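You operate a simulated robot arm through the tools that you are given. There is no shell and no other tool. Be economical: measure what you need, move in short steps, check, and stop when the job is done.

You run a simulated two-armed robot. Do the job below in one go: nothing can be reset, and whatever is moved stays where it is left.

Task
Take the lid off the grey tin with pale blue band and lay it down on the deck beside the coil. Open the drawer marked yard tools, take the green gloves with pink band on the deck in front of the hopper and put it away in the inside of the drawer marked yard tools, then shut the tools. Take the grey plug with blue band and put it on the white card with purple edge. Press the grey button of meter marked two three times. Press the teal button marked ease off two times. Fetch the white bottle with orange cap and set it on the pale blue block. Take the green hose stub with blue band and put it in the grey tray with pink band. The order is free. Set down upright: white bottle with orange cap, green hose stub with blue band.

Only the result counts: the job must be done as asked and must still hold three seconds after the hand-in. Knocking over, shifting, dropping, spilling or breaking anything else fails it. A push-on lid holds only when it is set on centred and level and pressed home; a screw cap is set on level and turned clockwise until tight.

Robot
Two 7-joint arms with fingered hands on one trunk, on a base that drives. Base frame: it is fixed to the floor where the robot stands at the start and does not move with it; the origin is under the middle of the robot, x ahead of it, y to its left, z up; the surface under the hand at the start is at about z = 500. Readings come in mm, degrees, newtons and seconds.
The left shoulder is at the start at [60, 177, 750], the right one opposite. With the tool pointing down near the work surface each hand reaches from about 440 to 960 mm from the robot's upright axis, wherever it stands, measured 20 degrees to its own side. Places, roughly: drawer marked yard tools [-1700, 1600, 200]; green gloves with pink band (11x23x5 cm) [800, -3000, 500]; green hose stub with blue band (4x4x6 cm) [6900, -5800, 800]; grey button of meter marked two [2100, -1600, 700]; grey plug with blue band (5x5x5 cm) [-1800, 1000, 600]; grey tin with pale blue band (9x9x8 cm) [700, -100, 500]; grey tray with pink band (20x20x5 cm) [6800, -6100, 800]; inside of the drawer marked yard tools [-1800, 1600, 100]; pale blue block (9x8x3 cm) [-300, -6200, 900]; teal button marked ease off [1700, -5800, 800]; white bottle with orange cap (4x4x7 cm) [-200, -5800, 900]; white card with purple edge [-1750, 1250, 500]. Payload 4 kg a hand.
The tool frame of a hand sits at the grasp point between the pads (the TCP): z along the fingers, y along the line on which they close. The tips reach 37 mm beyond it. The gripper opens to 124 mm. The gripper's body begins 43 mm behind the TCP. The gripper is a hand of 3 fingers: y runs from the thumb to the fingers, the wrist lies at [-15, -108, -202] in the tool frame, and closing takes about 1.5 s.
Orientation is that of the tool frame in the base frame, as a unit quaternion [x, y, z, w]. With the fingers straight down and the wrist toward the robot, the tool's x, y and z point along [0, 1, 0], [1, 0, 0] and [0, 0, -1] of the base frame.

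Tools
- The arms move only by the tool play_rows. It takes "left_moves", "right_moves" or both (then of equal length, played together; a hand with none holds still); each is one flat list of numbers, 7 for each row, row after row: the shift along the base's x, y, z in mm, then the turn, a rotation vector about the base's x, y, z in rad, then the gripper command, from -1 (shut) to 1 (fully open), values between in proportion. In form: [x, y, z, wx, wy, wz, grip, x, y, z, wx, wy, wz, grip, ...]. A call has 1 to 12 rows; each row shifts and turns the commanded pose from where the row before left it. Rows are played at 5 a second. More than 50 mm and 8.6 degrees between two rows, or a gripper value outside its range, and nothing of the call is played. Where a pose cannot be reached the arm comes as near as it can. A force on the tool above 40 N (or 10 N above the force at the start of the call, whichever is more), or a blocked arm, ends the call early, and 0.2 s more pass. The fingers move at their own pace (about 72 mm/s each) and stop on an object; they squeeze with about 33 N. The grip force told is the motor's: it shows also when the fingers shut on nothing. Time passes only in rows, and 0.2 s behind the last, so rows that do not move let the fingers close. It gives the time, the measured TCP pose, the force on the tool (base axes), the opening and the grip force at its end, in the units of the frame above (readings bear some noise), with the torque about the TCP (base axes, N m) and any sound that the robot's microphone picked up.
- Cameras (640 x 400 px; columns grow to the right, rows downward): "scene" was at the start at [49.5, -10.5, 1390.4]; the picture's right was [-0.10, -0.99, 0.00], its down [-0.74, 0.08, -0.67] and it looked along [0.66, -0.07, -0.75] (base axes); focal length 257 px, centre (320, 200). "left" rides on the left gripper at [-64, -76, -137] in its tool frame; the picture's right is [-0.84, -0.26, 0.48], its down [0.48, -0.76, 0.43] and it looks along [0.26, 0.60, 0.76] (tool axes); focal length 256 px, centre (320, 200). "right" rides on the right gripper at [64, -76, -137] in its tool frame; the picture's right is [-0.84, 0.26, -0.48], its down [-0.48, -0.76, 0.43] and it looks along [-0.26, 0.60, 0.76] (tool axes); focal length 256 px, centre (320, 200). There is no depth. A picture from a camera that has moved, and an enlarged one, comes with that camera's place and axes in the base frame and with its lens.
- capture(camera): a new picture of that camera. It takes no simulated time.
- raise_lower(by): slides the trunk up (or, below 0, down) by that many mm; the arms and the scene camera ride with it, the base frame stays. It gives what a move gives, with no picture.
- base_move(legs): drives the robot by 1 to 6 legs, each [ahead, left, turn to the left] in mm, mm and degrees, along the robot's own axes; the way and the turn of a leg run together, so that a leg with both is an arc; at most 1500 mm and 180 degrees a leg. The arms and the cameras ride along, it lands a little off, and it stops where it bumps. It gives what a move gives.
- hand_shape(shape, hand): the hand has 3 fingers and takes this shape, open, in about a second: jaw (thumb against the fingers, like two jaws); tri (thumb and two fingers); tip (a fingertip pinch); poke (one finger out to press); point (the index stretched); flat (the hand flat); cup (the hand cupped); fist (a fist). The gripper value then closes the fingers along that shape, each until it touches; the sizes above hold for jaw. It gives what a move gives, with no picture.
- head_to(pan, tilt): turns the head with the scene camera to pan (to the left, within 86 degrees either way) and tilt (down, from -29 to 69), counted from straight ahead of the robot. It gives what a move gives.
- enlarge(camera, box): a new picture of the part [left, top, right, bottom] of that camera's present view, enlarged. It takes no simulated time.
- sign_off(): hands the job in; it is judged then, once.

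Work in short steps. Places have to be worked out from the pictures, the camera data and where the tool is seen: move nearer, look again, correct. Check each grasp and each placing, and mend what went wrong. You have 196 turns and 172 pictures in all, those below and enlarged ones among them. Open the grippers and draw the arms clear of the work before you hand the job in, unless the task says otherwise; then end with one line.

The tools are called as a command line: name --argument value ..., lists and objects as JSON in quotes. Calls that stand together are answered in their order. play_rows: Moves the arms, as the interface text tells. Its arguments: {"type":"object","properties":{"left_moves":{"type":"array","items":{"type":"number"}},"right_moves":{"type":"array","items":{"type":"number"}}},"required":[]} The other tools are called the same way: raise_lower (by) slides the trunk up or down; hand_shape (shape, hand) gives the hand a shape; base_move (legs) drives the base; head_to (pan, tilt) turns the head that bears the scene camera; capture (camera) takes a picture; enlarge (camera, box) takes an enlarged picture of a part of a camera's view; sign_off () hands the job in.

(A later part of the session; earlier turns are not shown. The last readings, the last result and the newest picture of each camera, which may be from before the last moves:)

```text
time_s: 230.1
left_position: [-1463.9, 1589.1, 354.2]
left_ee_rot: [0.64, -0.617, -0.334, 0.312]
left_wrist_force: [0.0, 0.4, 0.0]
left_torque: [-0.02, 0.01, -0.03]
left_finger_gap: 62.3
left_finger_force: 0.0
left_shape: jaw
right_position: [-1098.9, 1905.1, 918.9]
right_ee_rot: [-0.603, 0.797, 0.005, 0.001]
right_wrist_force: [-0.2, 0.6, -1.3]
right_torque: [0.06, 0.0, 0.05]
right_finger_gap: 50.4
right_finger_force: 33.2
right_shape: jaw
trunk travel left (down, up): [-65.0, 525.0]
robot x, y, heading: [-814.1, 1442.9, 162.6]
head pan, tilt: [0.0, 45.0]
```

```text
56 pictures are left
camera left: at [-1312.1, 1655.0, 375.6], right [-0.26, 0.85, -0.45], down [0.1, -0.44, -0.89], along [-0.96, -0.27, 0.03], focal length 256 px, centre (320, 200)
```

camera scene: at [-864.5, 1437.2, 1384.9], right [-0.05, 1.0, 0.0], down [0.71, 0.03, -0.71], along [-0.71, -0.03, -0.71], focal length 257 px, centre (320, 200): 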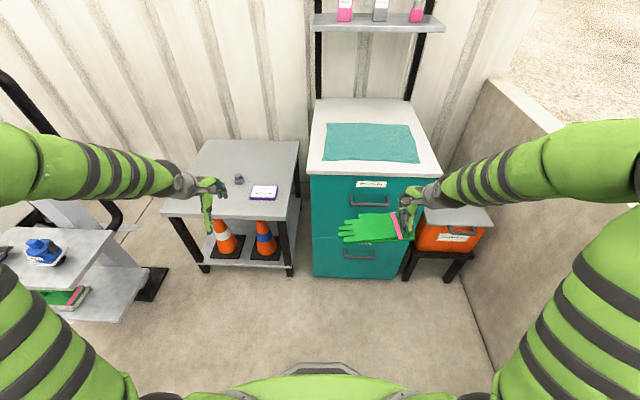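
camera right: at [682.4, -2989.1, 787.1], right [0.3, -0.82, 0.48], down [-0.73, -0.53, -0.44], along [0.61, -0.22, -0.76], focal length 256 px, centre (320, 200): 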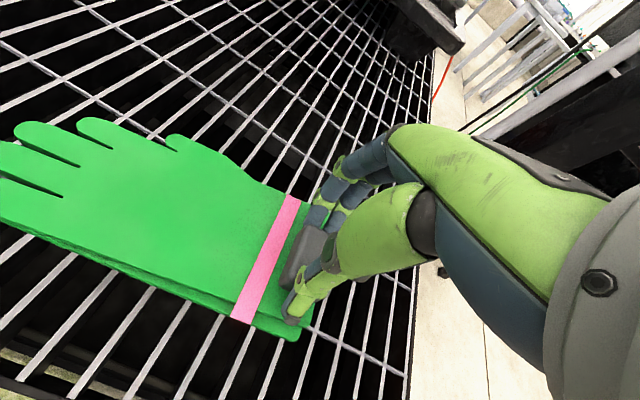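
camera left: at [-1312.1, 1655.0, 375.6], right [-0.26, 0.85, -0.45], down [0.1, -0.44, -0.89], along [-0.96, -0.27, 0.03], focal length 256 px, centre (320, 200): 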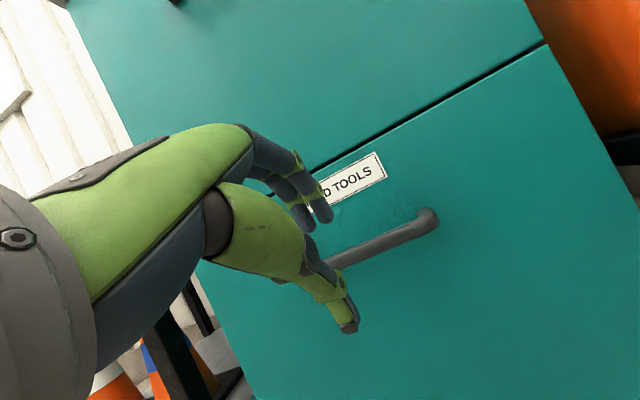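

Bar triangulated at (-1570, 1503…1668, 315). I align the hand's centre line with the bar, then advance along the fingers and close.

play_rows --left_moves '[-17, 0, 24, 0, 0, 0, 0, -24, 0, -17, 0, 0, 0, 0, -24, 0, -17, 0, 0, 0, 0, -24, 0, -17, 0, 0, 0, 0, -6, 0, -5, 0, 0, 0, 0, 0, 0, 0, 0, 0, 0, -1, 0, 0, 0, 0, 0, 0, -1, 0, 0, 0, 0, 0, 0, -1, 0, 0, 0, 0, 0, 0, -1]'

capture --camera "left"

```text
time_s: 231.1
left_position: [-1540.1, 1592.7, 331.6]
left_ee_rot: [0.636, -0.62, -0.336, 0.312]
left_wrist_force: [28.9, -4.2, 4.8]
left_torque: [0.03, 1.08, 0.4]
left_finger_gap: 58.9
left_finger_force: 0.1
left_shape: jaw
right_position: [-1097.9, 1904.5, 918.8]
right_ee_rot: [-0.604, 0.797, 0.006, 0.0]
right_wrist_force: [0.3, 0.3, -0.7]
right_torque: [0.09, -0.01, -0.02]
right_finger_gap: 50.3
right_finger_force: 33.4
right_shape: jaw
trunk travel left (down, up): [-65.0, 525.0]
robot x, y, heading: [-815.5, 1438.9, 162.5]
head pan, tilt: [0.0, 45.0]
stopped in row 4 (left hand): the force on the tool passed its limit at 68 N (the readings are from after the stop); the commanded pose is now the measured one
```

```text
55 pictures are left
camera left: at [-1388.2, 1656.5, 352.7], right [-0.25, 0.86, -0.45], down [0.09, -0.45, -0.89], along [-0.96, -0.26, 0.04], focal length 256 px, centre (320, 200)
```

left: 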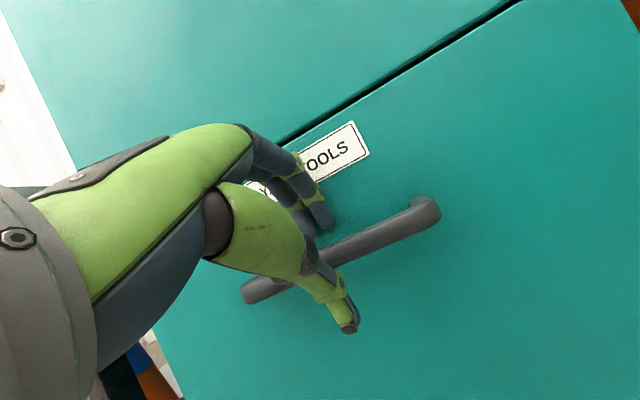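

Fingertips touch the front above the bar, thumb below. Ease off slightly and close on the bar.

play_rows --left_moves '[5, 0, 2, 0, 0, 0, 0, 0, 0, 0, 0, 0, 0, -1, 0, 0, 0, 0, 0, 0, -1, 0, 0, 0, 0, 0, 0, -1, 0, 0, 0, 0, 0, 0, -1]'

capture --camera "left"

```text
time_s: 232.2
left_position: [-1533.0, 1591.4, 324.2]
left_ee_rot: [0.64, -0.625, -0.326, 0.307]
left_wrist_force: [11.3, 2.4, -22.6]
left_torque: [-0.08, -0.22, -0.1]
left_finger_gap: 14.9
left_finger_force: 32.9
left_shape: jaw
right_position: [-1098.1, 1905.9, 916.3]
right_ee_rot: [-0.604, 0.797, 0.005, 0.002]
right_wrist_force: [-0.7, -0.4, -1.1]
right_torque: [0.06, -0.01, 0.02]
right_finger_gap: 50.1
right_finger_force: 33.0
right_shape: jaw
trunk travel left (down, up): [-65.0, 525.0]
robot x, y, heading: [-813.6, 1443.9, 162.4]
head pan, tilt: [0.0, 45.0]
stopped in row 5 (left hand): the force on the tool passed its limit at 40 N (the readings are from after the stop); the commanded pose is now the measured one
```

```text
54 pictures are left
camera left: at [-1380.6, 1655.8, 347.0], right [-0.24, 0.85, -0.46], down [0.11, -0.45, -0.89], along [-0.97, -0.26, 0.01], focal length 256 px, centre (320, 200)
```

left: 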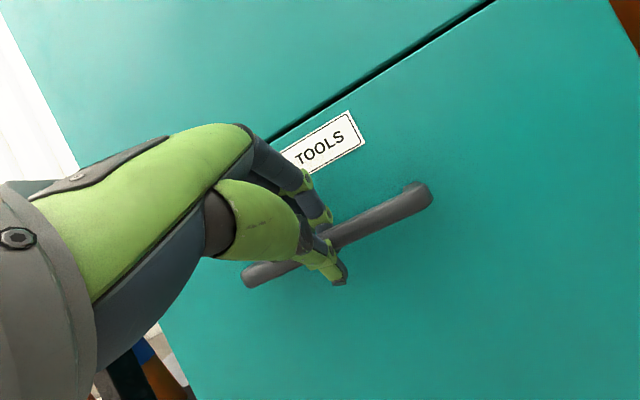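

Bar gripped (15 mm). Pull the drawer straight out (+x).

play_rows --left_moves '[8, 0, 0, 0, 0, 0, -1, 20, 0, 0, 0, 0, 0, -1, 25, 0, 0, 0, 0, 0, -1, 30, 0, 0, 0, 0, 0, -1, 30, 0, 0, 0, 0, 0, -1, 30, 0, 0, 0, 0, 0, -1, 30, 0, 0, 0, 0, 0, -1, 30, 0, 0, 0, 0, 0, -1]'

capture --camera "scene"

```text
time_s: 233.0
left_position: [-1486.8, 1592.1, 322.2]
left_ee_rot: [0.64, -0.627, -0.324, 0.304]
left_wrist_force: [0.3, 4.1, -22.4]
left_torque: [-0.04, -0.22, -0.11]
left_finger_gap: 13.5
left_finger_force: 33.8
left_shape: jaw
right_position: [-1099.0, 1906.6, 918.4]
right_ee_rot: [-0.604, 0.797, 0.005, 0.002]
right_wrist_force: [0.0, 0.9, -0.6]
right_torque: [0.02, -0.05, 0.02]
right_finger_gap: 50.5
right_finger_force: 33.3
right_shape: jaw
trunk travel left (down, up): [-65.0, 525.0]
robot x, y, heading: [-816.4, 1442.3, 162.4]
head pan, tilt: [0.0, 45.0]
stopped in row 3 (left hand): the force on the tool passed its limit at 42 N (the readings are from after the stop); the commanded pose is now the measured one
```

```text
53 pictures are left
camera scene: at [-862.7, 1455.5, 1185.1], right [0.3, 0.95, 0.0], down [0.68, -0.21, -0.71], along [-0.67, 0.21, -0.71], focal length 257 px, centre (320, 200)
```

scene: 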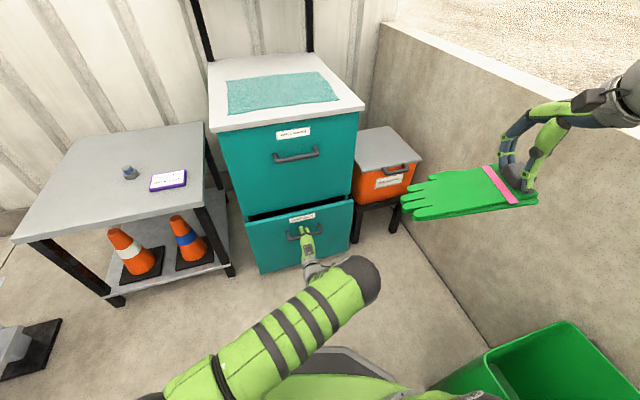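

The drawer is moving. I relieve the vertical load (−6 mm) and keep pulling more gently.

play_rows --left_moves '[5, 0, -6, 0, 0, 0, -1, 14, 0, -2, 0, 0, 0, -1, 16, 0, 0, 0, 0, 0, -1, 18, 0, 0, 0, 0, 0, -1, 18, 0, 0, 0, 0, 0, -1, 18, 0, 0, 0, 0, 0, -1, 18, 0, 0, 0, 0, 0, -1, 18, 0, 0, 0, 0, 0, -1, 18, 0, 0, 0, 0, 0, -1, 18, 0, 0, 0, 0, 0, -1, 18, 0, 0, 0, 0, 0, -1, 18, 0, 0, 0, 0, 0, -1]'

play_rows --left_moves '[14, 0, 0, 0, 0, 0, -1, 16, 0, 0, 0, 0, 0, -1, 18, 0, 0, 0, 0, 0, -1, 18, 0, 0, 0, 0, 0, -1, 18, 0, 0, 0, 0, 0, -1]'

capture --camera "scene"

```text
time_s: 235.6
left_position: [-1291.1, 1590.6, 318.2]
left_ee_rot: [0.64, -0.624, -0.328, 0.306]
left_wrist_force: [0.1, 0.1, -15.8]
left_torque: [0.0, -0.16, -0.02]
left_finger_gap: 10.9
left_finger_force: 32.8
left_shape: jaw
right_position: [-1100.0, 1906.0, 918.4]
right_ee_rot: [-0.603, 0.797, 0.005, 0.001]
right_wrist_force: [-0.2, 0.1, -0.2]
right_torque: [0.09, -0.03, -0.01]
right_finger_gap: 50.1
right_finger_force: 33.0
right_shape: jaw
trunk travel left (down, up): [-65.0, 525.0]
robot x, y, heading: [-814.5, 1444.2, 162.4]
head pan, tilt: [0.0, 45.0]
```

```text
time_s: 236.8
left_position: [-1217.2, 1590.3, 319.7]
left_ee_rot: [0.64, -0.62, -0.33, 0.311]
left_wrist_force: [-1.0, 13.6, -28.3]
left_torque: [-0.07, -0.44, -0.34]
left_finger_gap: 11.1
left_finger_force: 33.2
left_shape: jaw
right_position: [-1099.2, 1906.5, 917.0]
right_ee_rot: [-0.604, 0.797, 0.006, 0.001]
right_wrist_force: [-0.7, 0.2, -0.5]
right_torque: [0.04, 0.0, 0.0]
right_finger_gap: 50.4
right_finger_force: 33.0
right_shape: jaw
trunk travel left (down, up): [-65.0, 525.0]
robot x, y, heading: [-814.0, 1443.2, 162.1]
head pan, tilt: [0.0, 45.0]
```

```text
52 pictures are left
camera scene: at [-862.2, 1455.8, 1184.3], right [0.3, 0.95, 0.0], down [0.67, -0.21, -0.71], along [-0.67, 0.21, -0.71], focal length 257 px, centre (320, 200)
```

scene: 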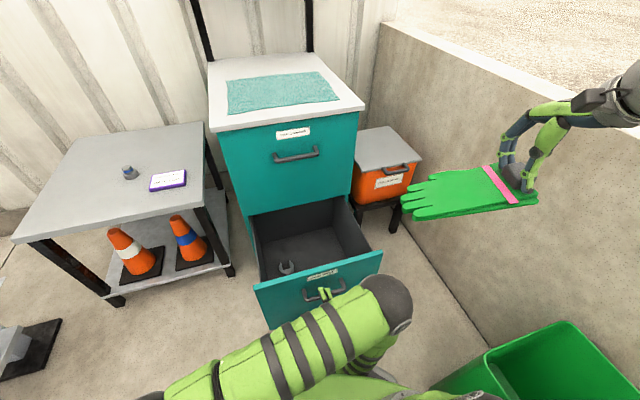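

Drawer is ~315 mm open. I release the handle, withdraw the left to its side, then bring the gloves over the drawer.

play_rows --left_moves '[0, 0, -4, 0, 0, 0, 0, 0, 0, 0, 0, 0, 0, 0, 24, 0, 17, 0, 0, 0, 0, 24, 0, 17, 0, 0, 0, 0, 10, -40, 20, 0, 0, 0, 0, 0, -42, 20, 0, 0, 0, 0, 0, -42, 20, 0, 0, 0, 0, 0, -42, 20, 0, 0, 0, 0, 0, -42, 20, 0, 0, 0, 0]' --right_moves '[-40, -22, 0, 0, 0, 0.09, -1, -40, -22, 0, 0, 0, 0.09, -1, -40, -22, 0, 0, 0, 0.09, -1, -40, -22, 0, 0, 0, 0, -1, -40, -25, 0, 0, 0, 0, -1, -40, -25, 0, 0, 0, 0, -1, -40, -25, 0, 0, 0, 0, -1, -40, -25, 0, 0, 0, 0, -1, -30, -30, 0, 0, 0, 0, -1]'

play_rows --right_moves '[0, -10, -45, 0, 0, 0, -1, 0, -10, -45, 0, 0, 0, -1, 0, 0, -45, 0, 0, 0, -1, 0, 0, -45, 0, 0, 0, -1, 0, 0, -45, 0, 0, 0, -1, 0, 0, -45, 0, 0, 0, -1, 0, 0, -45, 0, 0, 0, -1, 0, 0, -45, 0, 0, 0, -1, 0, 0, -45, 0, 0, 0, -1, 0, 0, -45, 0, 0, 0, -1]'

capture --camera "scene"

capture --camera "right"

```text
time_s: 237.9
left_position: [-1234.6, 1567.6, 390.4]
left_ee_rot: [0.63, -0.573, -0.376, 0.364]
left_wrist_force: [-0.4, -0.2, 0.8]
left_torque: [-0.02, 0.0, -0.01]
left_finger_gap: 62.1
left_finger_force: 0.0
left_shape: jaw
right_position: [-1268.0, 1809.2, 917.0]
right_ee_rot: [-0.706, 0.708, 0.006, 0.001]
right_wrist_force: [1.2, 0.6, -0.7]
right_torque: [0.04, 0.01, 0.0]
right_finger_gap: 50.2
right_finger_force: 33.0
right_shape: jaw
trunk travel left (down, up): [-65.0, 525.0]
robot x, y, heading: [-817.0, 1441.8, 162.7]
head pan, tilt: [0.0, 45.0]
stopped in row 5 (left hand): the arm was blocked; the commanded pose is now the measured one
```

```text
time_s: 240.1
left_position: [-1233.0, 1568.4, 390.4]
left_ee_rot: [0.63, -0.573, -0.377, 0.364]
left_wrist_force: [1.5, -5.4, -2.2]
left_torque: [0.3, 0.14, -0.06]
left_finger_gap: 61.6
left_finger_force: 0.1
left_shape: jaw
right_position: [-1270.1, 1789.8, 470.1]
right_ee_rot: [-0.706, 0.709, 0.007, -0.001]
right_wrist_force: [-0.1, 4.1, 17.0]
right_torque: [-0.03, 0.81, -0.11]
right_finger_gap: 49.3
right_finger_force: 32.5
right_shape: jaw
trunk travel left (down, up): [-65.0, 525.0]
robot x, y, heading: [-816.5, 1442.4, 162.5]
head pan, tilt: [0.0, 45.0]
```

```text
51 pictures are left
camera scene: at [-860.6, 1454.6, 1185.5], right [0.3, 0.95, 0.0], down [0.67, -0.21, -0.71], along [-0.67, 0.21, -0.71], focal length 257 px, centre (320, 200)
```

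scene: 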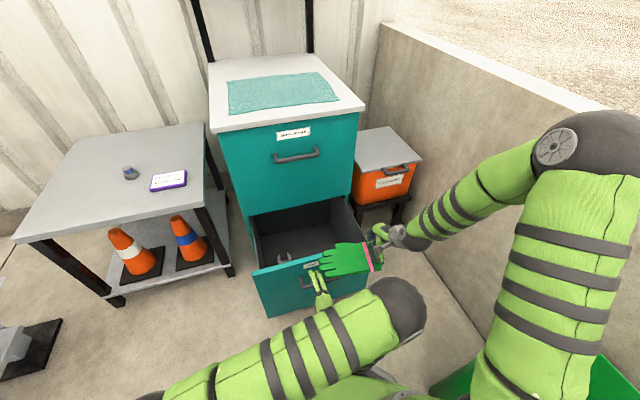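

```text
50 pictures are left
camera right: at [-1192.9, 1722.5, 605.8], right [-0.25, 0.83, 0.49], down [0.76, 0.48, -0.44], along [-0.61, 0.26, -0.75], focal length 256 px, centre (320, 200)
```

right: 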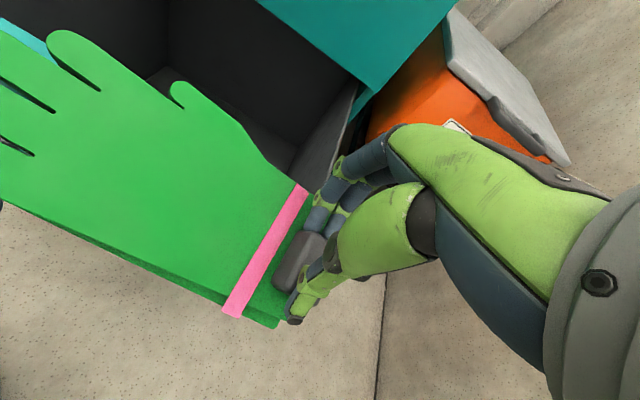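

The left arm's block aborted that call, so the gloves came down short. I lift them back up, move over the drawer centre, and then lower.

play_rows --right_moves '[0, 0, 40, 0, 0, 0, -1, 0, 0, 40, 0, 0, 0, -1, 0, 0, 40, 0, 0, 0, -1, -36, -24, 0, 0, 0, 0, -1, -36, -24, 0, 0, 0, 0, -1, -36, -24, 0, 0, 0, 0, -1, -36, -24, 0, 0, 0, 0, -1, -36, -24, 0, 0, 0, 0, -1, 0, 0, 0, 0, 0, 0, -1]'

capture --camera "right"

```text
time_s: 242.1
left_position: [-1234.3, 1568.5, 390.0]
left_ee_rot: [0.63, -0.574, -0.377, 0.364]
left_wrist_force: [0.2, -0.5, -0.3]
left_torque: [-0.03, 0.03, -0.01]
left_finger_gap: 62.0
left_finger_force: 0.0
left_shape: jaw
right_position: [-1451.4, 1664.6, 589.3]
right_ee_rot: [-0.706, 0.708, 0.006, 0.001]
right_wrist_force: [-0.6, -1.0, 0.1]
right_torque: [0.11, -0.01, 0.0]
right_finger_gap: 47.3
right_finger_force: 33.4
right_shape: jaw
trunk travel left (down, up): [-65.0, 525.0]
robot x, y, heading: [-812.9, 1442.9, 162.7]
head pan, tilt: [0.0, 45.0]
```

```text
49 pictures are left
camera right: at [-1374.7, 1597.8, 724.5], right [-0.25, 0.83, 0.49], down [0.76, 0.48, -0.44], along [-0.6, 0.26, -0.75], focal length 256 px, centre (320, 200)
```

right: 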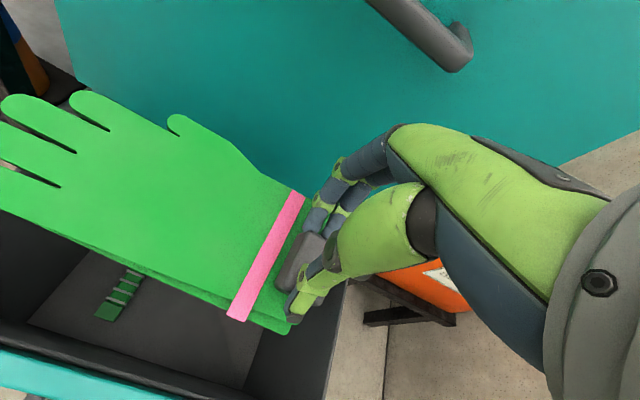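

Gloves are over the open drawer with clearance all round. Lower them in.

play_rows --right_moves '[0, -10, -40, 0, 0, 0, -1, 0, -10, -40, 0, 0, 0, -1, 0, 0, -40, 0, 0, 0, -1, 0, 0, -40, 0, 0, 0, -1, 0, 0, -40, 0, 0, 0, -1, 0, 0, -40, 0, 0, 0, -1, 0, 0, -30, 0, 0, 0, -1, 0, 0, -20, 0, 0, 0, -1, 0, 0, -10, 0, 0, 0, -1, 0, 0, -10, 0, 0, 0, -1]'

capture --camera "right"

```text
time_s: 243.8
left_position: [-1236.6, 1500.2, 330.8]
left_ee_rot: [0.627, -0.588, -0.307, 0.408]
left_wrist_force: [-0.6, -0.7, 0.0]
left_torque: [-0.02, 0.01, -0.01]
left_finger_gap: 62.1
left_finger_force: 0.0
left_shape: jaw
right_position: [-1460.1, 1668.1, 325.5]
right_ee_rot: [-0.694, 0.72, 0.013, -0.009]
right_wrist_force: [-0.8, -0.5, -0.4]
right_torque: [0.09, 0.01, 0.0]
right_finger_gap: 47.3
right_finger_force: 32.5
right_shape: jaw
trunk travel left (down, up): [-65.0, 525.0]
robot x, y, heading: [-816.4, 1442.1, 162.5]
head pan, tilt: [0.0, 45.0]
stopped in row 8 (left hand): the arm was blocked; the commanded pose is now the measured one
```

```text
48 pictures are left
camera right: at [-1382.9, 1599.9, 458.9], right [-0.21, 0.84, 0.5], down [0.76, 0.46, -0.46], along [-0.61, 0.28, -0.74], focal length 256 px, centre (320, 200)
```

right: 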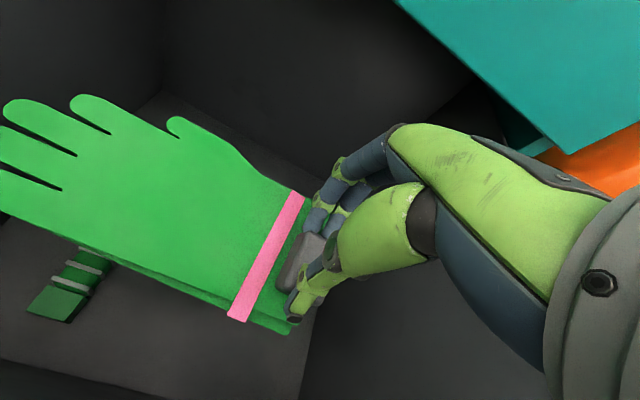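

Gloves are inside the drawer at z≈325 but the right forearm presses on the left arm. I slide the left arm away to its side first.

play_rows --left_moves '[-10, -40, 0, 0, 0, 0, 0, -10, -40, 0, 0, 0, 0, 0, -10, -40, 0, 0, 0, 0, 0, -10, -40, 0, 0, 0, 0, 0, -10, -40, 10, 0, 0, 0, 0, -10, -40, 10, 0, 0, 0, 0]'

play_rows --right_moves '[0, -5, -15, 0, 0, 0, -1, 0, -5, -15, 0, 0, 0, -1, 0, 0, -10, 0, 0, 0, -1, 0, 0, -10, 0, 0, 0, -1, 0, 0, -10, 0, 0, 0, -1, 0, 0, -10, 0, 0, 0, -1, 0, 0, -8, 0, 0, 0, -1]'

capture --camera "right"

```text
time_s: 245.2
left_position: [-1294.7, 1259.3, 352.7]
left_ee_rot: [0.627, -0.589, -0.308, 0.406]
left_wrist_force: [0.1, 0.5, 0.0]
left_torque: [-0.04, -0.05, -0.02]
left_finger_gap: 61.8
left_finger_force: 0.0
left_shape: jaw
right_position: [-1460.1, 1667.6, 322.9]
right_ee_rot: [-0.695, 0.719, 0.013, -0.008]
right_wrist_force: [0.1, -0.3, -1.1]
right_torque: [0.05, -0.04, -0.01]
right_finger_gap: 47.1
right_finger_force: 33.0
right_shape: jaw
trunk travel left (down, up): [-65.0, 525.0]
robot x, y, heading: [-812.9, 1438.3, 162.7]
head pan, tilt: [0.0, 45.0]
```

```text
time_s: 246.8
left_position: [-1293.6, 1259.1, 353.4]
left_ee_rot: [0.627, -0.589, -0.308, 0.407]
left_wrist_force: [0.3, -0.9, -0.5]
left_torque: [0.02, -0.01, 0.0]
left_finger_gap: 62.0
left_finger_force: 0.1
left_shape: jaw
right_position: [-1460.5, 1655.8, 245.3]
right_ee_rot: [-0.696, 0.718, 0.012, -0.008]
right_wrist_force: [-0.5, -0.3, -1.4]
right_torque: [0.08, 0.0, -0.03]
right_finger_gap: 46.9
right_finger_force: 33.2
right_shape: jaw
trunk travel left (down, up): [-65.0, 525.0]
robot x, y, heading: [-815.7, 1441.2, 162.5]
head pan, tilt: [0.0, 45.0]
```

```text
47 pictures are left
camera right: at [-1381.9, 1587.5, 379.6], right [-0.21, 0.84, 0.49], down [0.76, 0.46, -0.45], along [-0.61, 0.28, -0.74], focal length 256 px, centre (320, 200)
```

right: 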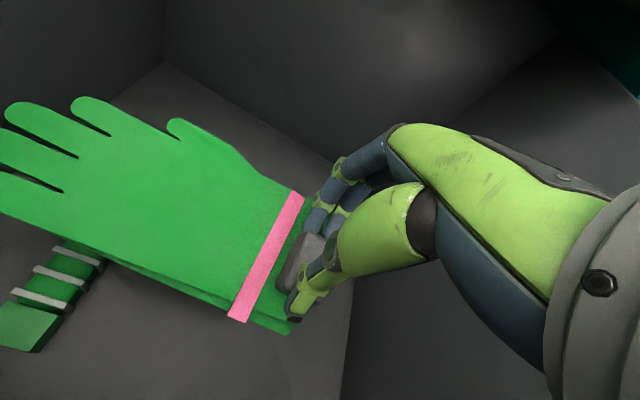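

Still above the drawer floor; a green object lies under the glove fingers. I shift the gloves +y/−x to avoid it and keep lowering gently.

play_rows --right_moves '[-12, 25, 0, 0, 0, 0, -1, -12, 25, 0, 0, 0, 0, -1, 0, 5, -10, 0, 0, 0, -1, 0, 0, -12, 0, 0, 0, -1, 0, 0, -10, 0, 0, 0, -1, 0, 0, -8, 0, 0, 0, -1, 0, 0, -6, 0, 0, 0, -1, 0, 0, -5, 0, 0, 0, -1]'

capture --camera "right"

```text
time_s: 248.6
left_position: [-1294.9, 1259.9, 352.5]
left_ee_rot: [0.626, -0.589, -0.309, 0.407]
left_wrist_force: [-0.6, -0.8, 0.0]
left_torque: [0.05, 0.0, -0.01]
left_finger_gap: 61.9
left_finger_force: 0.0
left_shape: jaw
right_position: [-1484.2, 1711.1, 195.4]
right_ee_rot: [-0.695, 0.719, 0.012, -0.009]
right_wrist_force: [-0.1, 0.4, -0.7]
right_torque: [0.07, -0.05, 0.04]
right_finger_gap: 47.0
right_finger_force: 33.0
right_shape: jaw
trunk travel left (down, up): [-65.0, 525.0]
robot x, y, heading: [-812.4, 1443.6, 162.2]
head pan, tilt: [0.0, 45.0]
```

```text
46 pictures are left
camera right: at [-1405.7, 1642.7, 329.9], right [-0.21, 0.84, 0.49], down [0.76, 0.46, -0.45], along [-0.61, 0.28, -0.74], focal length 256 px, centre (320, 200)
```

right: 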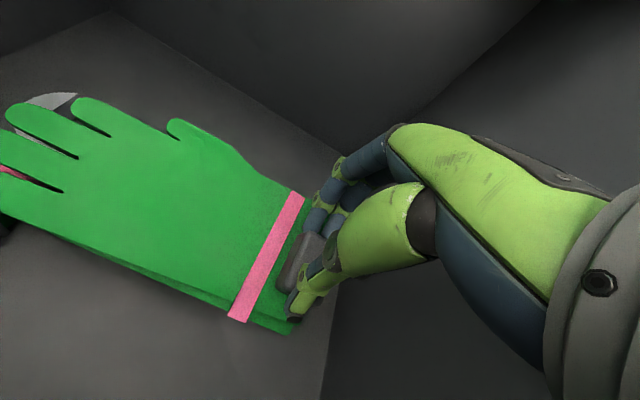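

Continue lowering until contact.

play_rows --right_moves '[10, 8, -8, 0, 0, 0, -1, 0, 0, -8, 0, 0, 0, -1, 0, 0, -8, 0, 0, 0, -1, 0, 0, -7, 0, 0, 0, -1, 0, 0, -6, 0, 0, 0, -1, 0, 0, -5, 0, 0, 0, -1]'

capture --camera "right"

```text
time_s: 250.0
left_position: [-1294.7, 1260.4, 353.5]
left_ee_rot: [0.626, -0.588, -0.309, 0.408]
left_wrist_force: [-0.5, -0.9, 0.1]
left_torque: [0.01, -0.02, 0.01]
left_finger_gap: 61.9
left_finger_force: 0.1
left_shape: jaw
right_position: [-1474.1, 1720.7, 151.6]
right_ee_rot: [-0.695, 0.719, 0.011, -0.008]
right_wrist_force: [0.4, 0.0, -0.6]
right_torque: [0.0, -0.05, 0.03]
right_finger_gap: 46.8
right_finger_force: 33.4
right_shape: jaw
trunk travel left (down, up): [-65.0, 525.0]
robot x, y, heading: [-813.3, 1442.0, 162.7]
head pan, tilt: [0.0, 45.0]
```

```text
45 pictures are left
camera right: at [-1396.3, 1652.3, 286.7], right [-0.21, 0.84, 0.49], down [0.76, 0.46, -0.45], along [-0.61, 0.28, -0.74], focal length 256 px, centre (320, 200)
```

right: 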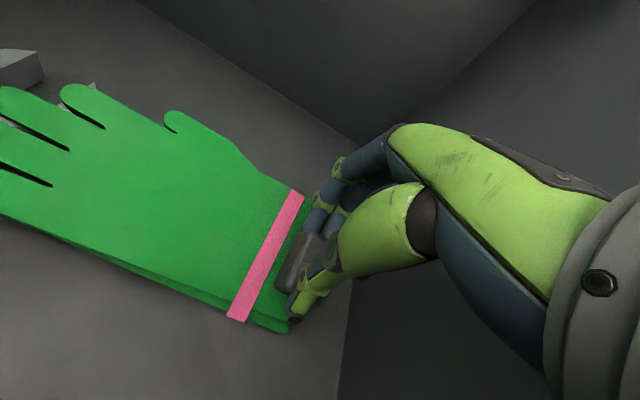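

Nearly on the floor. Lower 20 mm more, release, and rise.

play_rows --right_moves '[0, 0, -7, 0, 0, 0, -1, 0, 0, -7, 0, 0, 0, -1, 0, 0, -6, 0, 0, 0, -1, 0, 0, 0, 0, 0, 0, 0, 0, 0, 0, 0, 0, 0, 0.2, 0, 0, 30, 0, 0, 0, 0.2, 0, 0, 40, 0, 0, 0, 0.2, 0, 0, 45, 0, 0, 0, 0.2, 0, 0, 45, 0, 0, 0, 0.2, 0, 0, 45, 0, 0, 0, 0.2, 0, 0, 45, 0, 0, 0, 0.2, 0, 0, 45, 0, 0, 0, 0.2]'

play_rows --right_moves '[0, 0, 45, 0, 0, 0, 0.2, 0, 0, 45, 0, 0, 0, 0.2, 25, 15, 38, 0, 0, 0, 0.2, 35, 15, 25, 0, 0, 0, 0.2, 40, 15, 10, 0, 0, 0, 0.2, 40, 15, 0, 0, 0, 0, 0.2, 40, 15, 0, 0, 0, 0, 0.2, 40, 15, 0, 0, 0, 0, 0.2]'

capture --camera "scene"

```text
time_s: 252.6
left_position: [-1295.1, 1260.0, 352.7]
left_ee_rot: [0.627, -0.588, -0.309, 0.407]
left_wrist_force: [0.2, 0.7, -0.4]
left_torque: [0.0, 0.02, 0.02]
left_finger_gap: 62.0
left_finger_force: 0.1
left_shape: jaw
right_position: [-1473.0, 1719.9, 426.2]
right_ee_rot: [-0.695, 0.719, 0.013, -0.008]
right_wrist_force: [-0.3, 0.1, 0.1]
right_torque: [-0.04, -0.02, 0.03]
right_finger_gap: 73.9
right_finger_force: 0.1
right_shape: jaw
trunk travel left (down, up): [-65.0, 525.0]
robot x, y, heading: [-814.1, 1441.0, 162.6]
head pan, tilt: [0.0, 45.0]
```

```text
time_s: 254.4
left_position: [-1294.3, 1260.1, 354.7]
left_ee_rot: [0.626, -0.589, -0.31, 0.407]
left_wrist_force: [-0.4, -0.3, 0.5]
left_torque: [-0.01, -0.01, 0.0]
left_finger_gap: 62.2
left_finger_force: 0.0
left_shape: jaw
right_position: [-1253.2, 1814.5, 590.7]
right_ee_rot: [-0.696, 0.718, 0.013, -0.007]
right_wrist_force: [0.0, 0.2, -0.9]
right_torque: [0.03, 0.01, 0.02]
right_finger_gap: 74.1
right_finger_force: 0.0
right_shape: jaw
trunk travel left (down, up): [-65.0, 525.0]
robot x, y, heading: [-812.7, 1441.6, 162.7]
head pan, tilt: [0.0, 45.0]
```

```text
44 pictures are left
camera scene: at [-861.6, 1454.7, 1184.9], right [0.3, 0.95, 0.0], down [0.67, -0.21, -0.71], along [-0.67, 0.21, -0.71], focal length 257 px, centre (320, 200)
```

scene: 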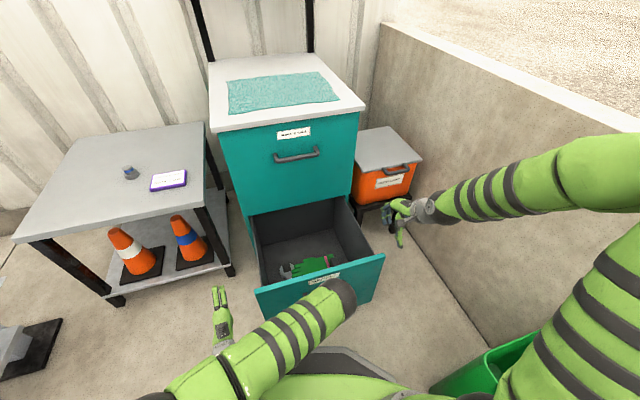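

Gloves lie in the drawer. I raise/unpitch the left arm out of the way, then push the drawer shut with the right hand.

play_rows --left_moves '[0, -15, 40, 0, -0.13, 0, 0, 0, -15, 40, 0, -0.13, 0, 0, 0, -15, 40, 0, -0.13, 0, 0, 0, -15, 40, 0, -0.13, 0, 0, 0, -10, 40, 0, -0.13, 0, 0, 0, -10, 40, 0, -0.13, 0, 0, 0, -10, 40, 0, -0.1, 0, 0, 0, 0, 40, 0, 0, 0, 0]'

play_rows --right_moves '[35, -5, -20, 0, 0, 0, -1, 30, -10, -35, 0, 0, 0, -1, 0, -25, -38, 0, 0, 0, -1, 0, -25, -40, 0, 0, 0, -1, 0, -25, -40, 0, 0, 0, -1, 0, -25, -40, 0, 0, 0, -1, 0, -25, 0, 0, 0, 0, -1, 0, -25, 0, 0, 0, 0, -1]'

capture --camera "scene"

```text
time_s: 256.2
left_position: [-1388.3, 1161.8, 549.3]
left_ee_rot: [-0.67, 0.723, -0.073, -0.155]
left_wrist_force: [-1.0, 1.6, 0.2]
left_torque: [-0.11, -0.04, 0.03]
left_finger_gap: 62.2
left_finger_force: 0.0
left_shape: jaw
left hand out of reach, approached as far as the arm can: row 2, 3, 4, 5
right_position: [-1253.8, 1814.7, 590.3]
right_ee_rot: [-0.696, 0.718, 0.013, -0.009]
right_wrist_force: [-0.5, -0.3, 0.0]
right_torque: [0.0, -0.02, 0.01]
right_finger_gap: 74.2
right_finger_force: 0.0
right_shape: jaw
trunk travel left (down, up): [-65.0, 525.0]
robot x, y, heading: [-812.0, 1443.8, 162.7]
head pan, tilt: [0.0, 45.0]
```

```text
time_s: 258.0
left_position: [-1396.7, 1166.5, 567.1]
left_ee_rot: [-0.699, 0.705, 0.012, -0.118]
left_wrist_force: [-0.5, 0.8, -0.6]
left_torque: [0.02, -0.01, -0.01]
left_finger_gap: 62.2
left_finger_force: 0.0
left_shape: jaw
right_position: [-1195.0, 1646.1, 379.4]
right_ee_rot: [-0.695, 0.719, 0.012, -0.009]
right_wrist_force: [0.0, 0.1, 0.0]
right_torque: [0.03, -0.02, 0.03]
right_finger_gap: 0.1
right_finger_force: 32.9
right_shape: jaw
right hand out of reach, approached as far as the arm can: row 4
trunk travel left (down, up): [-65.0, 525.0]
robot x, y, heading: [-815.7, 1440.5, 162.4]
head pan, tilt: [0.0, 45.0]
```

```text
43 pictures are left
camera scene: at [-861.3, 1455.0, 1184.9], right [0.3, 0.95, 0.0], down [0.67, -0.21, -0.71], along [-0.67, 0.21, -0.71], focal length 257 px, centre (320, 200)
```

scene: 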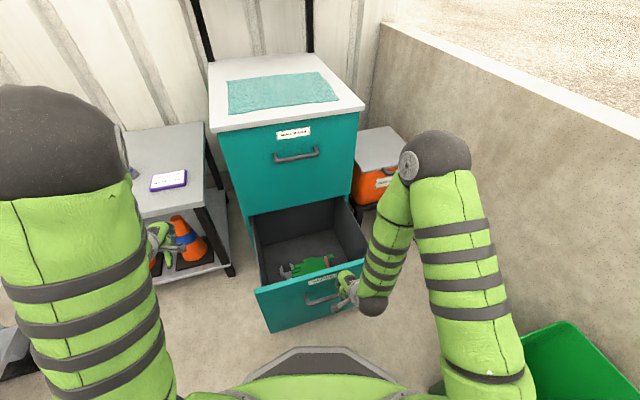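

I shift the right hand to the drawer front's right part (beyond the handle), lower, and push it shut.

play_rows --right_moves '[0, 40, -20, 0, 0, 0, -1, 0, 40, -22, 0, 0, 0, -1, -15, 0, 0, 0, 0, 0, -1, -15, 0, 0, 0, 0, 0, -1, -15, 0, 0, 0, 0, 0, -1, -15, 0, 0, 0, 0, 0, -1, -20, 0, 0, 0, 0, 0, -1, -20, 0, 0, 0, 0, 0, -1, -20, 0, 0, 0, 0, 0, -1, -20, 0, 0, 0, 0, 0, -1, -20, 0, 0, 0, 0, 0, -1, -20, 0, 0, 0, 0, 0, -1]'

play_rows --right_moves '[-20, 0, 0, 0, 0, 0, -1, -20, 0, 0, 0, 0, 0, -1, -20, 0, 0, 0, 0, 0, -1, -20, 0, 0, 0, 0, 0, -1, -20, 0, 0, 0, 0, 0, -1, -20, 0, 0, 0, 0, 0, -1, -20, 0, 0, 0, 0, 0, -1, -20, 0, 0, 0, 0, 0, -1, -20, 0, 0, 0, 0, 0, -1, -20, 0, 0, 0, 0, 0, -1]'

capture --camera "scene"

```text
time_s: 260.6
left_position: [-1396.9, 1167.1, 567.5]
left_ee_rot: [-0.698, 0.706, 0.013, -0.118]
left_wrist_force: [-0.2, -0.3, 0.7]
left_torque: [0.02, 0.0, 0.0]
left_finger_gap: 61.9
left_finger_force: 0.0
left_shape: jaw
right_position: [-1378.0, 1725.5, 333.1]
right_ee_rot: [-0.695, 0.719, 0.013, -0.009]
right_wrist_force: [0.1, -0.1, 0.5]
right_torque: [-0.02, -0.01, -0.01]
right_finger_gap: 0.1
right_finger_force: 33.2
right_shape: jaw
trunk travel left (down, up): [-65.0, 525.0]
robot x, y, heading: [-815.1, 1442.7, 162.5]
head pan, tilt: [0.0, 45.0]
```

```text
time_s: 262.6
left_position: [-1396.0, 1168.4, 568.1]
left_ee_rot: [-0.697, 0.707, 0.013, -0.117]
left_wrist_force: [1.1, 0.7, 0.1]
left_torque: [-0.02, 0.02, -0.04]
left_finger_gap: 62.1
left_finger_force: 0.1
left_shape: jaw
right_position: [-1542.6, 1725.9, 327.5]
right_ee_rot: [-0.695, 0.719, 0.003, 0.001]
right_wrist_force: [16.7, -1.9, 2.8]
right_torque: [0.0, 0.3, -0.11]
right_finger_gap: 0.1
right_finger_force: 33.0
right_shape: jaw
trunk travel left (down, up): [-65.0, 525.0]
robot x, y, heading: [-812.2, 1440.2, 162.5]
head pan, tilt: [0.0, 45.0]
stopped in row 10 (right hand): the force on the tool passed its limit at 93 N (the readings are from after the stop); the commanded pose is now the measured one
```

```text
42 pictures are left
camera scene: at [-859.8, 1454.7, 1185.0], right [0.3, 0.95, 0.0], down [0.67, -0.21, -0.71], along [-0.67, 0.21, -0.71], focal length 257 px, centre (320, 200)
```

scene: 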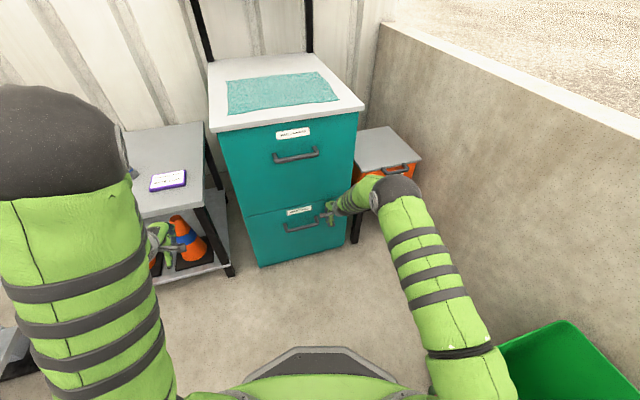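

The drawer is shut. I retract the right hand, raise the trunk, and reposition the base in front of the table.

play_rows --right_moves '[40, 0, 0, 0, 0, 0, -1, 45, 0, 0, 0, 0, 0, -1, 45, 0, 0, 0, 0, 0, -1, 45, 0, 0, 0, 0, 0, 0, 35, 0, 30, 0, 0, 0, 0.5, 0, 0, 45, 0, 0, 0, 1, 0, 0, 45, 0, 0, 0, 1, 0, 0, 45, 0, 0, 0, 1]' --left_moves '[35, 0, 25, 0, 0, 0, 0.3, 35, 0, 25, 0, 0, 0, 0.6, 0, 0, 40, 0, 0, 0, 1, 0, 0, 40, 0, 0, 0, 1, 0, 0, 40, 0, 0, 0, 1, 0, 0, 0, 0, 0, 0, 1, 0, 0, 0, 0, 0, 0, 1, 0, 0, 0, 0, 0, 0, 1]'

raise_lower --by 200

base_move --legs '[[0, 0, 17], [150, 230, 0]]'

head_to --pan 12 --tilt 45

capture --camera "scene"

```text
time_s: 264.4
left_position: [-1353.4, 1162.8, 745.2]
left_ee_rot: [-0.698, 0.706, 0.013, -0.117]
left_wrist_force: [-0.9, -0.1, -0.9]
left_torque: [-0.01, -0.01, -0.02]
left_finger_gap: 123.6
left_finger_force: 0.0
left_shape: jaw
left hand out of reach, approached as far as the arm can: row 1, 2
right_position: [-1335.6, 1724.4, 494.8]
right_ee_rot: [-0.695, 0.719, 0.004, -0.001]
right_wrist_force: [0.0, 0.0, 0.2]
right_torque: [-0.01, -0.05, 0.03]
right_finger_gap: 123.6
right_finger_force: 0.0
right_shape: jaw
trunk travel left (down, up): [-65.0, 525.0]
robot x, y, heading: [-811.9, 1442.2, 162.2]
head pan, tilt: [0.0, 45.0]
```

```text
time_s: 266.6
left_position: [-1353.4, 1162.2, 943.8]
left_ee_rot: [-0.698, 0.706, 0.012, -0.118]
left_wrist_force: [-0.2, -0.6, -0.8]
left_torque: [0.01, 0.01, -0.01]
left_finger_gap: 123.5
left_finger_force: 0.2
left_shape: jaw
right_position: [-1335.5, 1724.9, 695.3]
right_ee_rot: [-0.696, 0.718, 0.005, -0.001]
right_wrist_force: [0.3, 0.5, -0.1]
right_torque: [0.0, 0.0, -0.01]
right_finger_gap: 123.5
right_finger_force: 0.1
right_shape: jaw
trunk travel left (down, up): [-265.0, 325.0]
robot x, y, heading: [-812.5, 1444.4, 162.4]
head pan, tilt: [0.0, 45.0]
```

```text
time_s: 269.2
left_position: [-1364.5, 848.2, 945.3]
left_ee_rot: [0.796, -0.594, 0.005, 0.118]
left_wrist_force: [-0.8, 0.4, 0.2]
left_torque: [-0.01, -0.03, 0.0]
left_finger_gap: 123.7
left_finger_force: 0.1
left_shape: jaw
right_position: [-1504.0, 1391.0, 689.6]
right_ee_rot: [0.797, -0.604, 0.003, -0.006]
right_wrist_force: [16.3, -1.1, 2.2]
right_torque: [0.0, 0.56, 0.32]
right_finger_gap: 122.4
right_finger_force: 0.0
right_shape: jaw
trunk travel left (down, up): [-265.0, 325.0]
robot x, y, heading: [-934.4, 1274.9, 179.6]
head pan, tilt: [0.0, 45.0]
stopped in leg 2: the force on the tool passed its limit at 50 N (the readings are from after the stop); the commanded pose is now the measured one
```

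```text
time_s: 269.9
left_position: [-1364.5, 847.6, 945.2]
left_ee_rot: [0.796, -0.594, 0.005, 0.117]
left_wrist_force: [-0.7, 0.7, 0.0]
left_torque: [0.04, -0.01, -0.03]
left_finger_gap: 123.8
left_finger_force: 0.0
left_shape: jaw
right_position: [-1505.0, 1390.9, 691.2]
right_ee_rot: [0.796, -0.605, 0.003, -0.006]
right_wrist_force: [21.0, -1.5, 2.0]
right_torque: [-0.01, 0.7, 0.44]
right_finger_gap: 121.7
right_finger_force: 0.1
right_shape: jaw
trunk travel left (down, up): [-265.0, 325.0]
robot x, y, heading: [-927.9, 1275.0, 179.3]
head pan, tilt: [12.0, 45.0]
```

```text
41 pictures are left
camera scene: at [-978.9, 1255.1, 1385.0], right [-0.2, 0.98, 0.0], down [0.69, 0.14, -0.71], along [-0.69, -0.14, -0.71], focal length 257 px, centre (320, 200)
```

scene: 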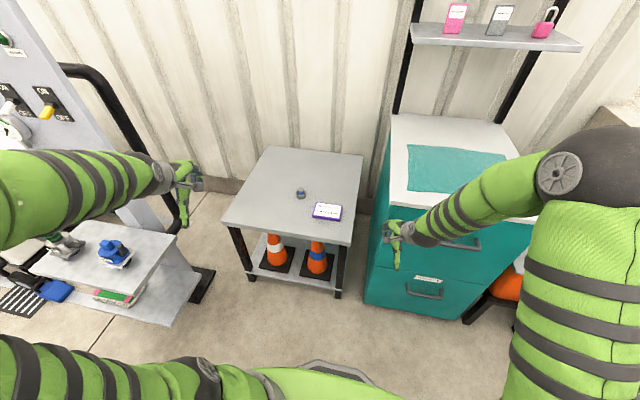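

The right hand bumped the counter edge; I pull it back. Plug is at ≈(-1796,998), card ≈(-1738,1133). The left hand levels and moves over the plug.

play_rows --left_moves '[-40, 15, -18, 0.063, -0.043, -0.1, 1, -40, 15, -18, 0.063, -0.043, -0.1, 1, -40, 15, -18, 0.063, -0.043, -0.1, 1, -42, 15, -18, 0, 0, 0, 1, -42, 15, -18, 0, 0, 0, 1, -42, 15, -18, 0, 0, 0, 1, -42, 15, -18, 0, 0, 0, 1, -42, 15, -18, 0, 0, 0, 1, -42, 15, -20, 0, 0, 0, 1, -42, 15, -20, 0, 0, 0, 1]' --right_moves '[30, 0, 10, 0, 0, 0, 1, 40, 0, 10, 0, 0, 0, 1, 40, 0, 20, 0, 0, 0, 1, 0, 0, 30, 0, 0, 0, 1, 0, 0, 30, 0, 0, 0, 1, 0, 0, 30, 0, 0, 0, 1, 0, 0, 0, 0, 0, 0, 1, 0, 0, 0, 0, 0, 0, 1, 0, 0, 0, 0, 0, 0, 1, 0, 0, 0, 0, 0, 0, 1]'

capture --camera "left"

```text
time_s: 272.1
left_position: [-1776.9, 994.2, 761.0]
left_ee_rot: [-0.704, 0.71, 0.018, -0.004]
left_wrist_force: [0.0, 0.3, 0.5]
left_torque: [0.0, 0.02, 0.04]
left_finger_gap: 123.9
left_finger_force: 0.0
left_shape: jaw
left hand out of reach, approached as far as the arm can: row 3
right_position: [-1396.5, 1393.0, 821.2]
right_ee_rot: [0.796, -0.605, 0.003, -0.004]
right_wrist_force: [-0.7, 0.2, 1.2]
right_torque: [-0.03, 0.05, 0.03]
right_finger_gap: 123.7
right_finger_force: 0.1
right_shape: jaw
trunk travel left (down, up): [-265.0, 325.0]
robot x, y, heading: [-930.5, 1273.9, 179.9]
head pan, tilt: [12.0, 45.0]
```

```text
40 pictures are left
camera left: at [-1697.7, 1055.6, 896.8], right [0.25, 0.84, -0.47], down [0.74, -0.48, -0.47], along [-0.62, -0.24, -0.75], focal length 256 px, centre (320, 200)
```

left: 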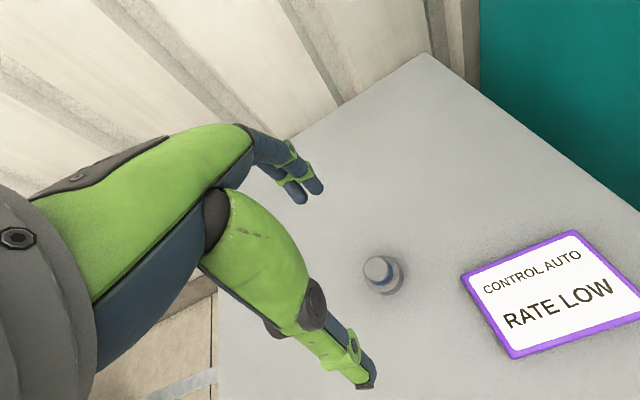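

Plug is at ≈(-1810,997), table z≈540. Lower over it and close.

play_rows --left_moves '[-11, 1, -40, 0, 0, 0, 1, -11, 1, -40, 0, 0, 0, 1, -11, 1, -40, 0, 0, 0, 1, 0, 0, -30, 0, 0, 0, 1, 0, 0, -20, 0, 0, 0, 1, 0, 0, 0, 0, 0, 0, 0, 0, 0, 0, 0, 0, 0, -1, 0, 0, 0, 0, 0, 0, -1, 0, 0, 0, 0, 0, 0, -1, 0, 0, 0, 0, 0, 0, -1]'

capture --camera "left"

```text
time_s: 274.3
left_position: [-1808.1, 997.8, 592.9]
left_ee_rot: [-0.704, 0.71, 0.018, -0.004]
left_wrist_force: [0.7, -0.4, 3.8]
left_torque: [-0.02, 0.05, 0.02]
left_finger_gap: 48.0
left_finger_force: 32.3
left_shape: jaw
right_position: [-1397.0, 1392.5, 821.7]
right_ee_rot: [0.796, -0.605, 0.002, -0.005]
right_wrist_force: [-0.3, -0.7, -0.4]
right_torque: [-0.03, -0.03, -0.01]
right_finger_gap: 123.4
right_finger_force: 0.1
right_shape: jaw
trunk travel left (down, up): [-265.0, 325.0]
robot x, y, heading: [-933.9, 1273.8, 179.4]
head pan, tilt: [12.0, 45.0]
```

```text
39 pictures are left
camera left: at [-1729.8, 1059.3, 729.6], right [0.25, 0.84, -0.47], down [0.74, -0.48, -0.47], along [-0.62, -0.24, -0.75], focal length 256 px, centre (320, 200)
```

left: 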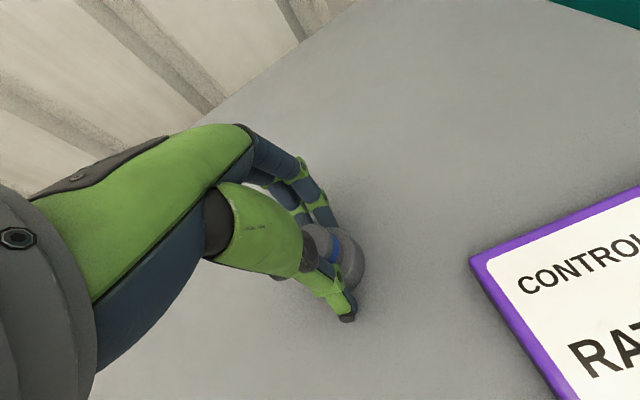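

Plug held. Lift, carry to the card centre ≈(-1733,1142), and lower.

play_rows --left_moves '[0, 0, 30, 0, 0, 0, -1, 0, 0, 30, 0, 0, 0, -1, 19, 36, 0, 0, 0, 0, -1, 19, 36, 0, 0, 0, 0, -1, 19, 36, 0, 0, 0, 0, -1, 18, 36, 0, 0, 0, 0, -1, 0, 0, 0, 0, 0, 0, -1]'

capture --camera "left"

```text
time_s: 275.9
left_position: [-1732.9, 1142.2, 653.3]
left_ee_rot: [-0.704, 0.71, 0.017, -0.004]
left_wrist_force: [-0.4, -0.6, 0.1]
left_torque: [-0.02, 0.03, 0.0]
left_finger_gap: 47.3
left_finger_force: 33.1
left_shape: jaw
right_position: [-1396.9, 1392.5, 822.2]
right_ee_rot: [0.796, -0.605, 0.002, -0.004]
right_wrist_force: [-0.2, 0.5, 0.4]
right_torque: [0.02, -0.01, 0.0]
right_finger_gap: 123.8
right_finger_force: 0.0
right_shape: jaw
trunk travel left (down, up): [-265.0, 325.0]
robot x, y, heading: [-933.7, 1278.9, 179.6]
head pan, tilt: [12.0, 45.0]
```

```text
38 pictures are left
camera left: at [-1655.3, 1203.9, 788.8], right [0.25, 0.84, -0.47], down [0.74, -0.48, -0.47], along [-0.62, -0.24, -0.75], focal length 256 px, centre (320, 200)
```

left: 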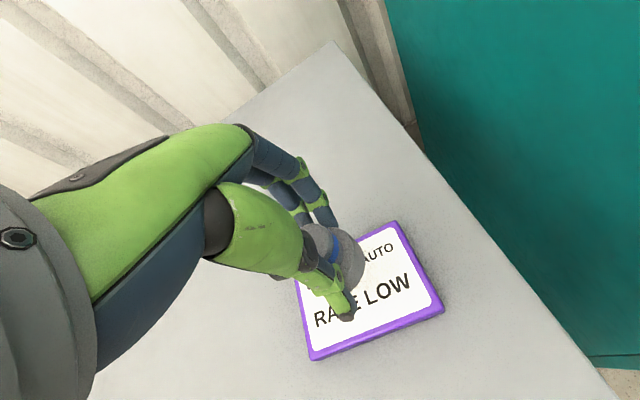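

Centred over the card. Lower to it and release.

play_rows --left_moves '[2, 3, -25, 0, 0, 0, -1, 0, 0, -15, 0, 0, 0, -1, 0, 0, -6, 0, 0, 0, -1, 0, 0, -4, 0, 0, 0, -1, 0, 0, -3, 0, 0, 0, -1]'

play_rows --left_moves '[0, 0, 0, 0, 0, 0, 0.2, 0, 0, 0, 0, 0, 0, 0.8, 0, 0, 0, 0, 0, 0, 1, 0, 0, 25, 0, 0, 0, 1, 0, 0, 40, 0, 0, 0, 1, 0, 0, 45, 0, 0, 0, 1, 10, 0, 45, 0, 0, 0, 1, 40, 0, 20, 0, 0, 0, 1, 45, 0, 0, 0, 0, 0, 1, 45, 0, 0, 0, 0, 0, 1, 45, 0, 0, 0, 0, 0, 1, 45, 0, 0, 0, 0, 0, 1]'

enlarge --camera "scene" --box '[260, 160, 390, 250]'

```text
time_s: 277.1
left_position: [-1731.3, 1146.9, 606.0]
left_ee_rot: [-0.704, 0.71, 0.023, -0.008]
left_wrist_force: [3.3, -2.3, 36.8]
left_torque: [0.02, 0.37, 0.04]
left_finger_gap: 48.4
left_finger_force: 33.1
left_shape: jaw
right_position: [-1395.4, 1392.7, 823.0]
right_ee_rot: [0.796, -0.605, 0.002, -0.005]
right_wrist_force: [0.3, -0.3, 0.1]
right_torque: [-0.01, 0.03, -0.01]
right_finger_gap: 123.9
right_finger_force: 0.1
right_shape: jaw
trunk travel left (down, up): [-265.0, 325.0]
robot x, y, heading: [-929.1, 1275.5, 179.5]
head pan, tilt: [12.0, 45.0]
```

```text
time_s: 279.7
left_position: [-1502.4, 1143.5, 778.4]
left_ee_rot: [-0.704, 0.71, 0.017, -0.004]
left_wrist_force: [-0.4, -0.8, -0.8]
left_torque: [0.0, -0.01, -0.01]
left_finger_gap: 123.7
left_finger_force: 0.1
left_shape: jaw
right_position: [-1397.2, 1392.9, 822.8]
right_ee_rot: [0.796, -0.605, 0.002, -0.004]
right_wrist_force: [0.7, -0.4, 0.4]
right_torque: [0.02, 0.01, -0.02]
right_finger_gap: 123.9
right_finger_force: 0.1
right_shape: jaw
trunk travel left (down, up): [-265.0, 325.0]
robot x, y, heading: [-931.4, 1272.8, 179.3]
head pan, tilt: [12.0, 45.0]
```

```text
4.44 times, centred on (325, 205) of scene
camera zoom: at [-980.4, 1255.3, 1384.9], right [-0.2, 0.98, 0.0], down [0.69, 0.14, -0.71], along [-0.69, -0.14, -0.71], focal length 1140 px, centre (298, 178)
```

zoom: 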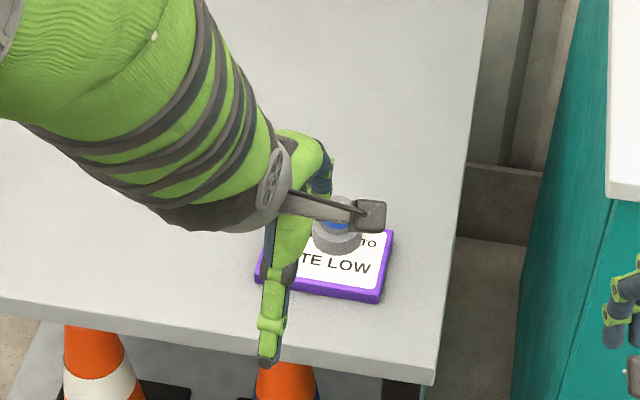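

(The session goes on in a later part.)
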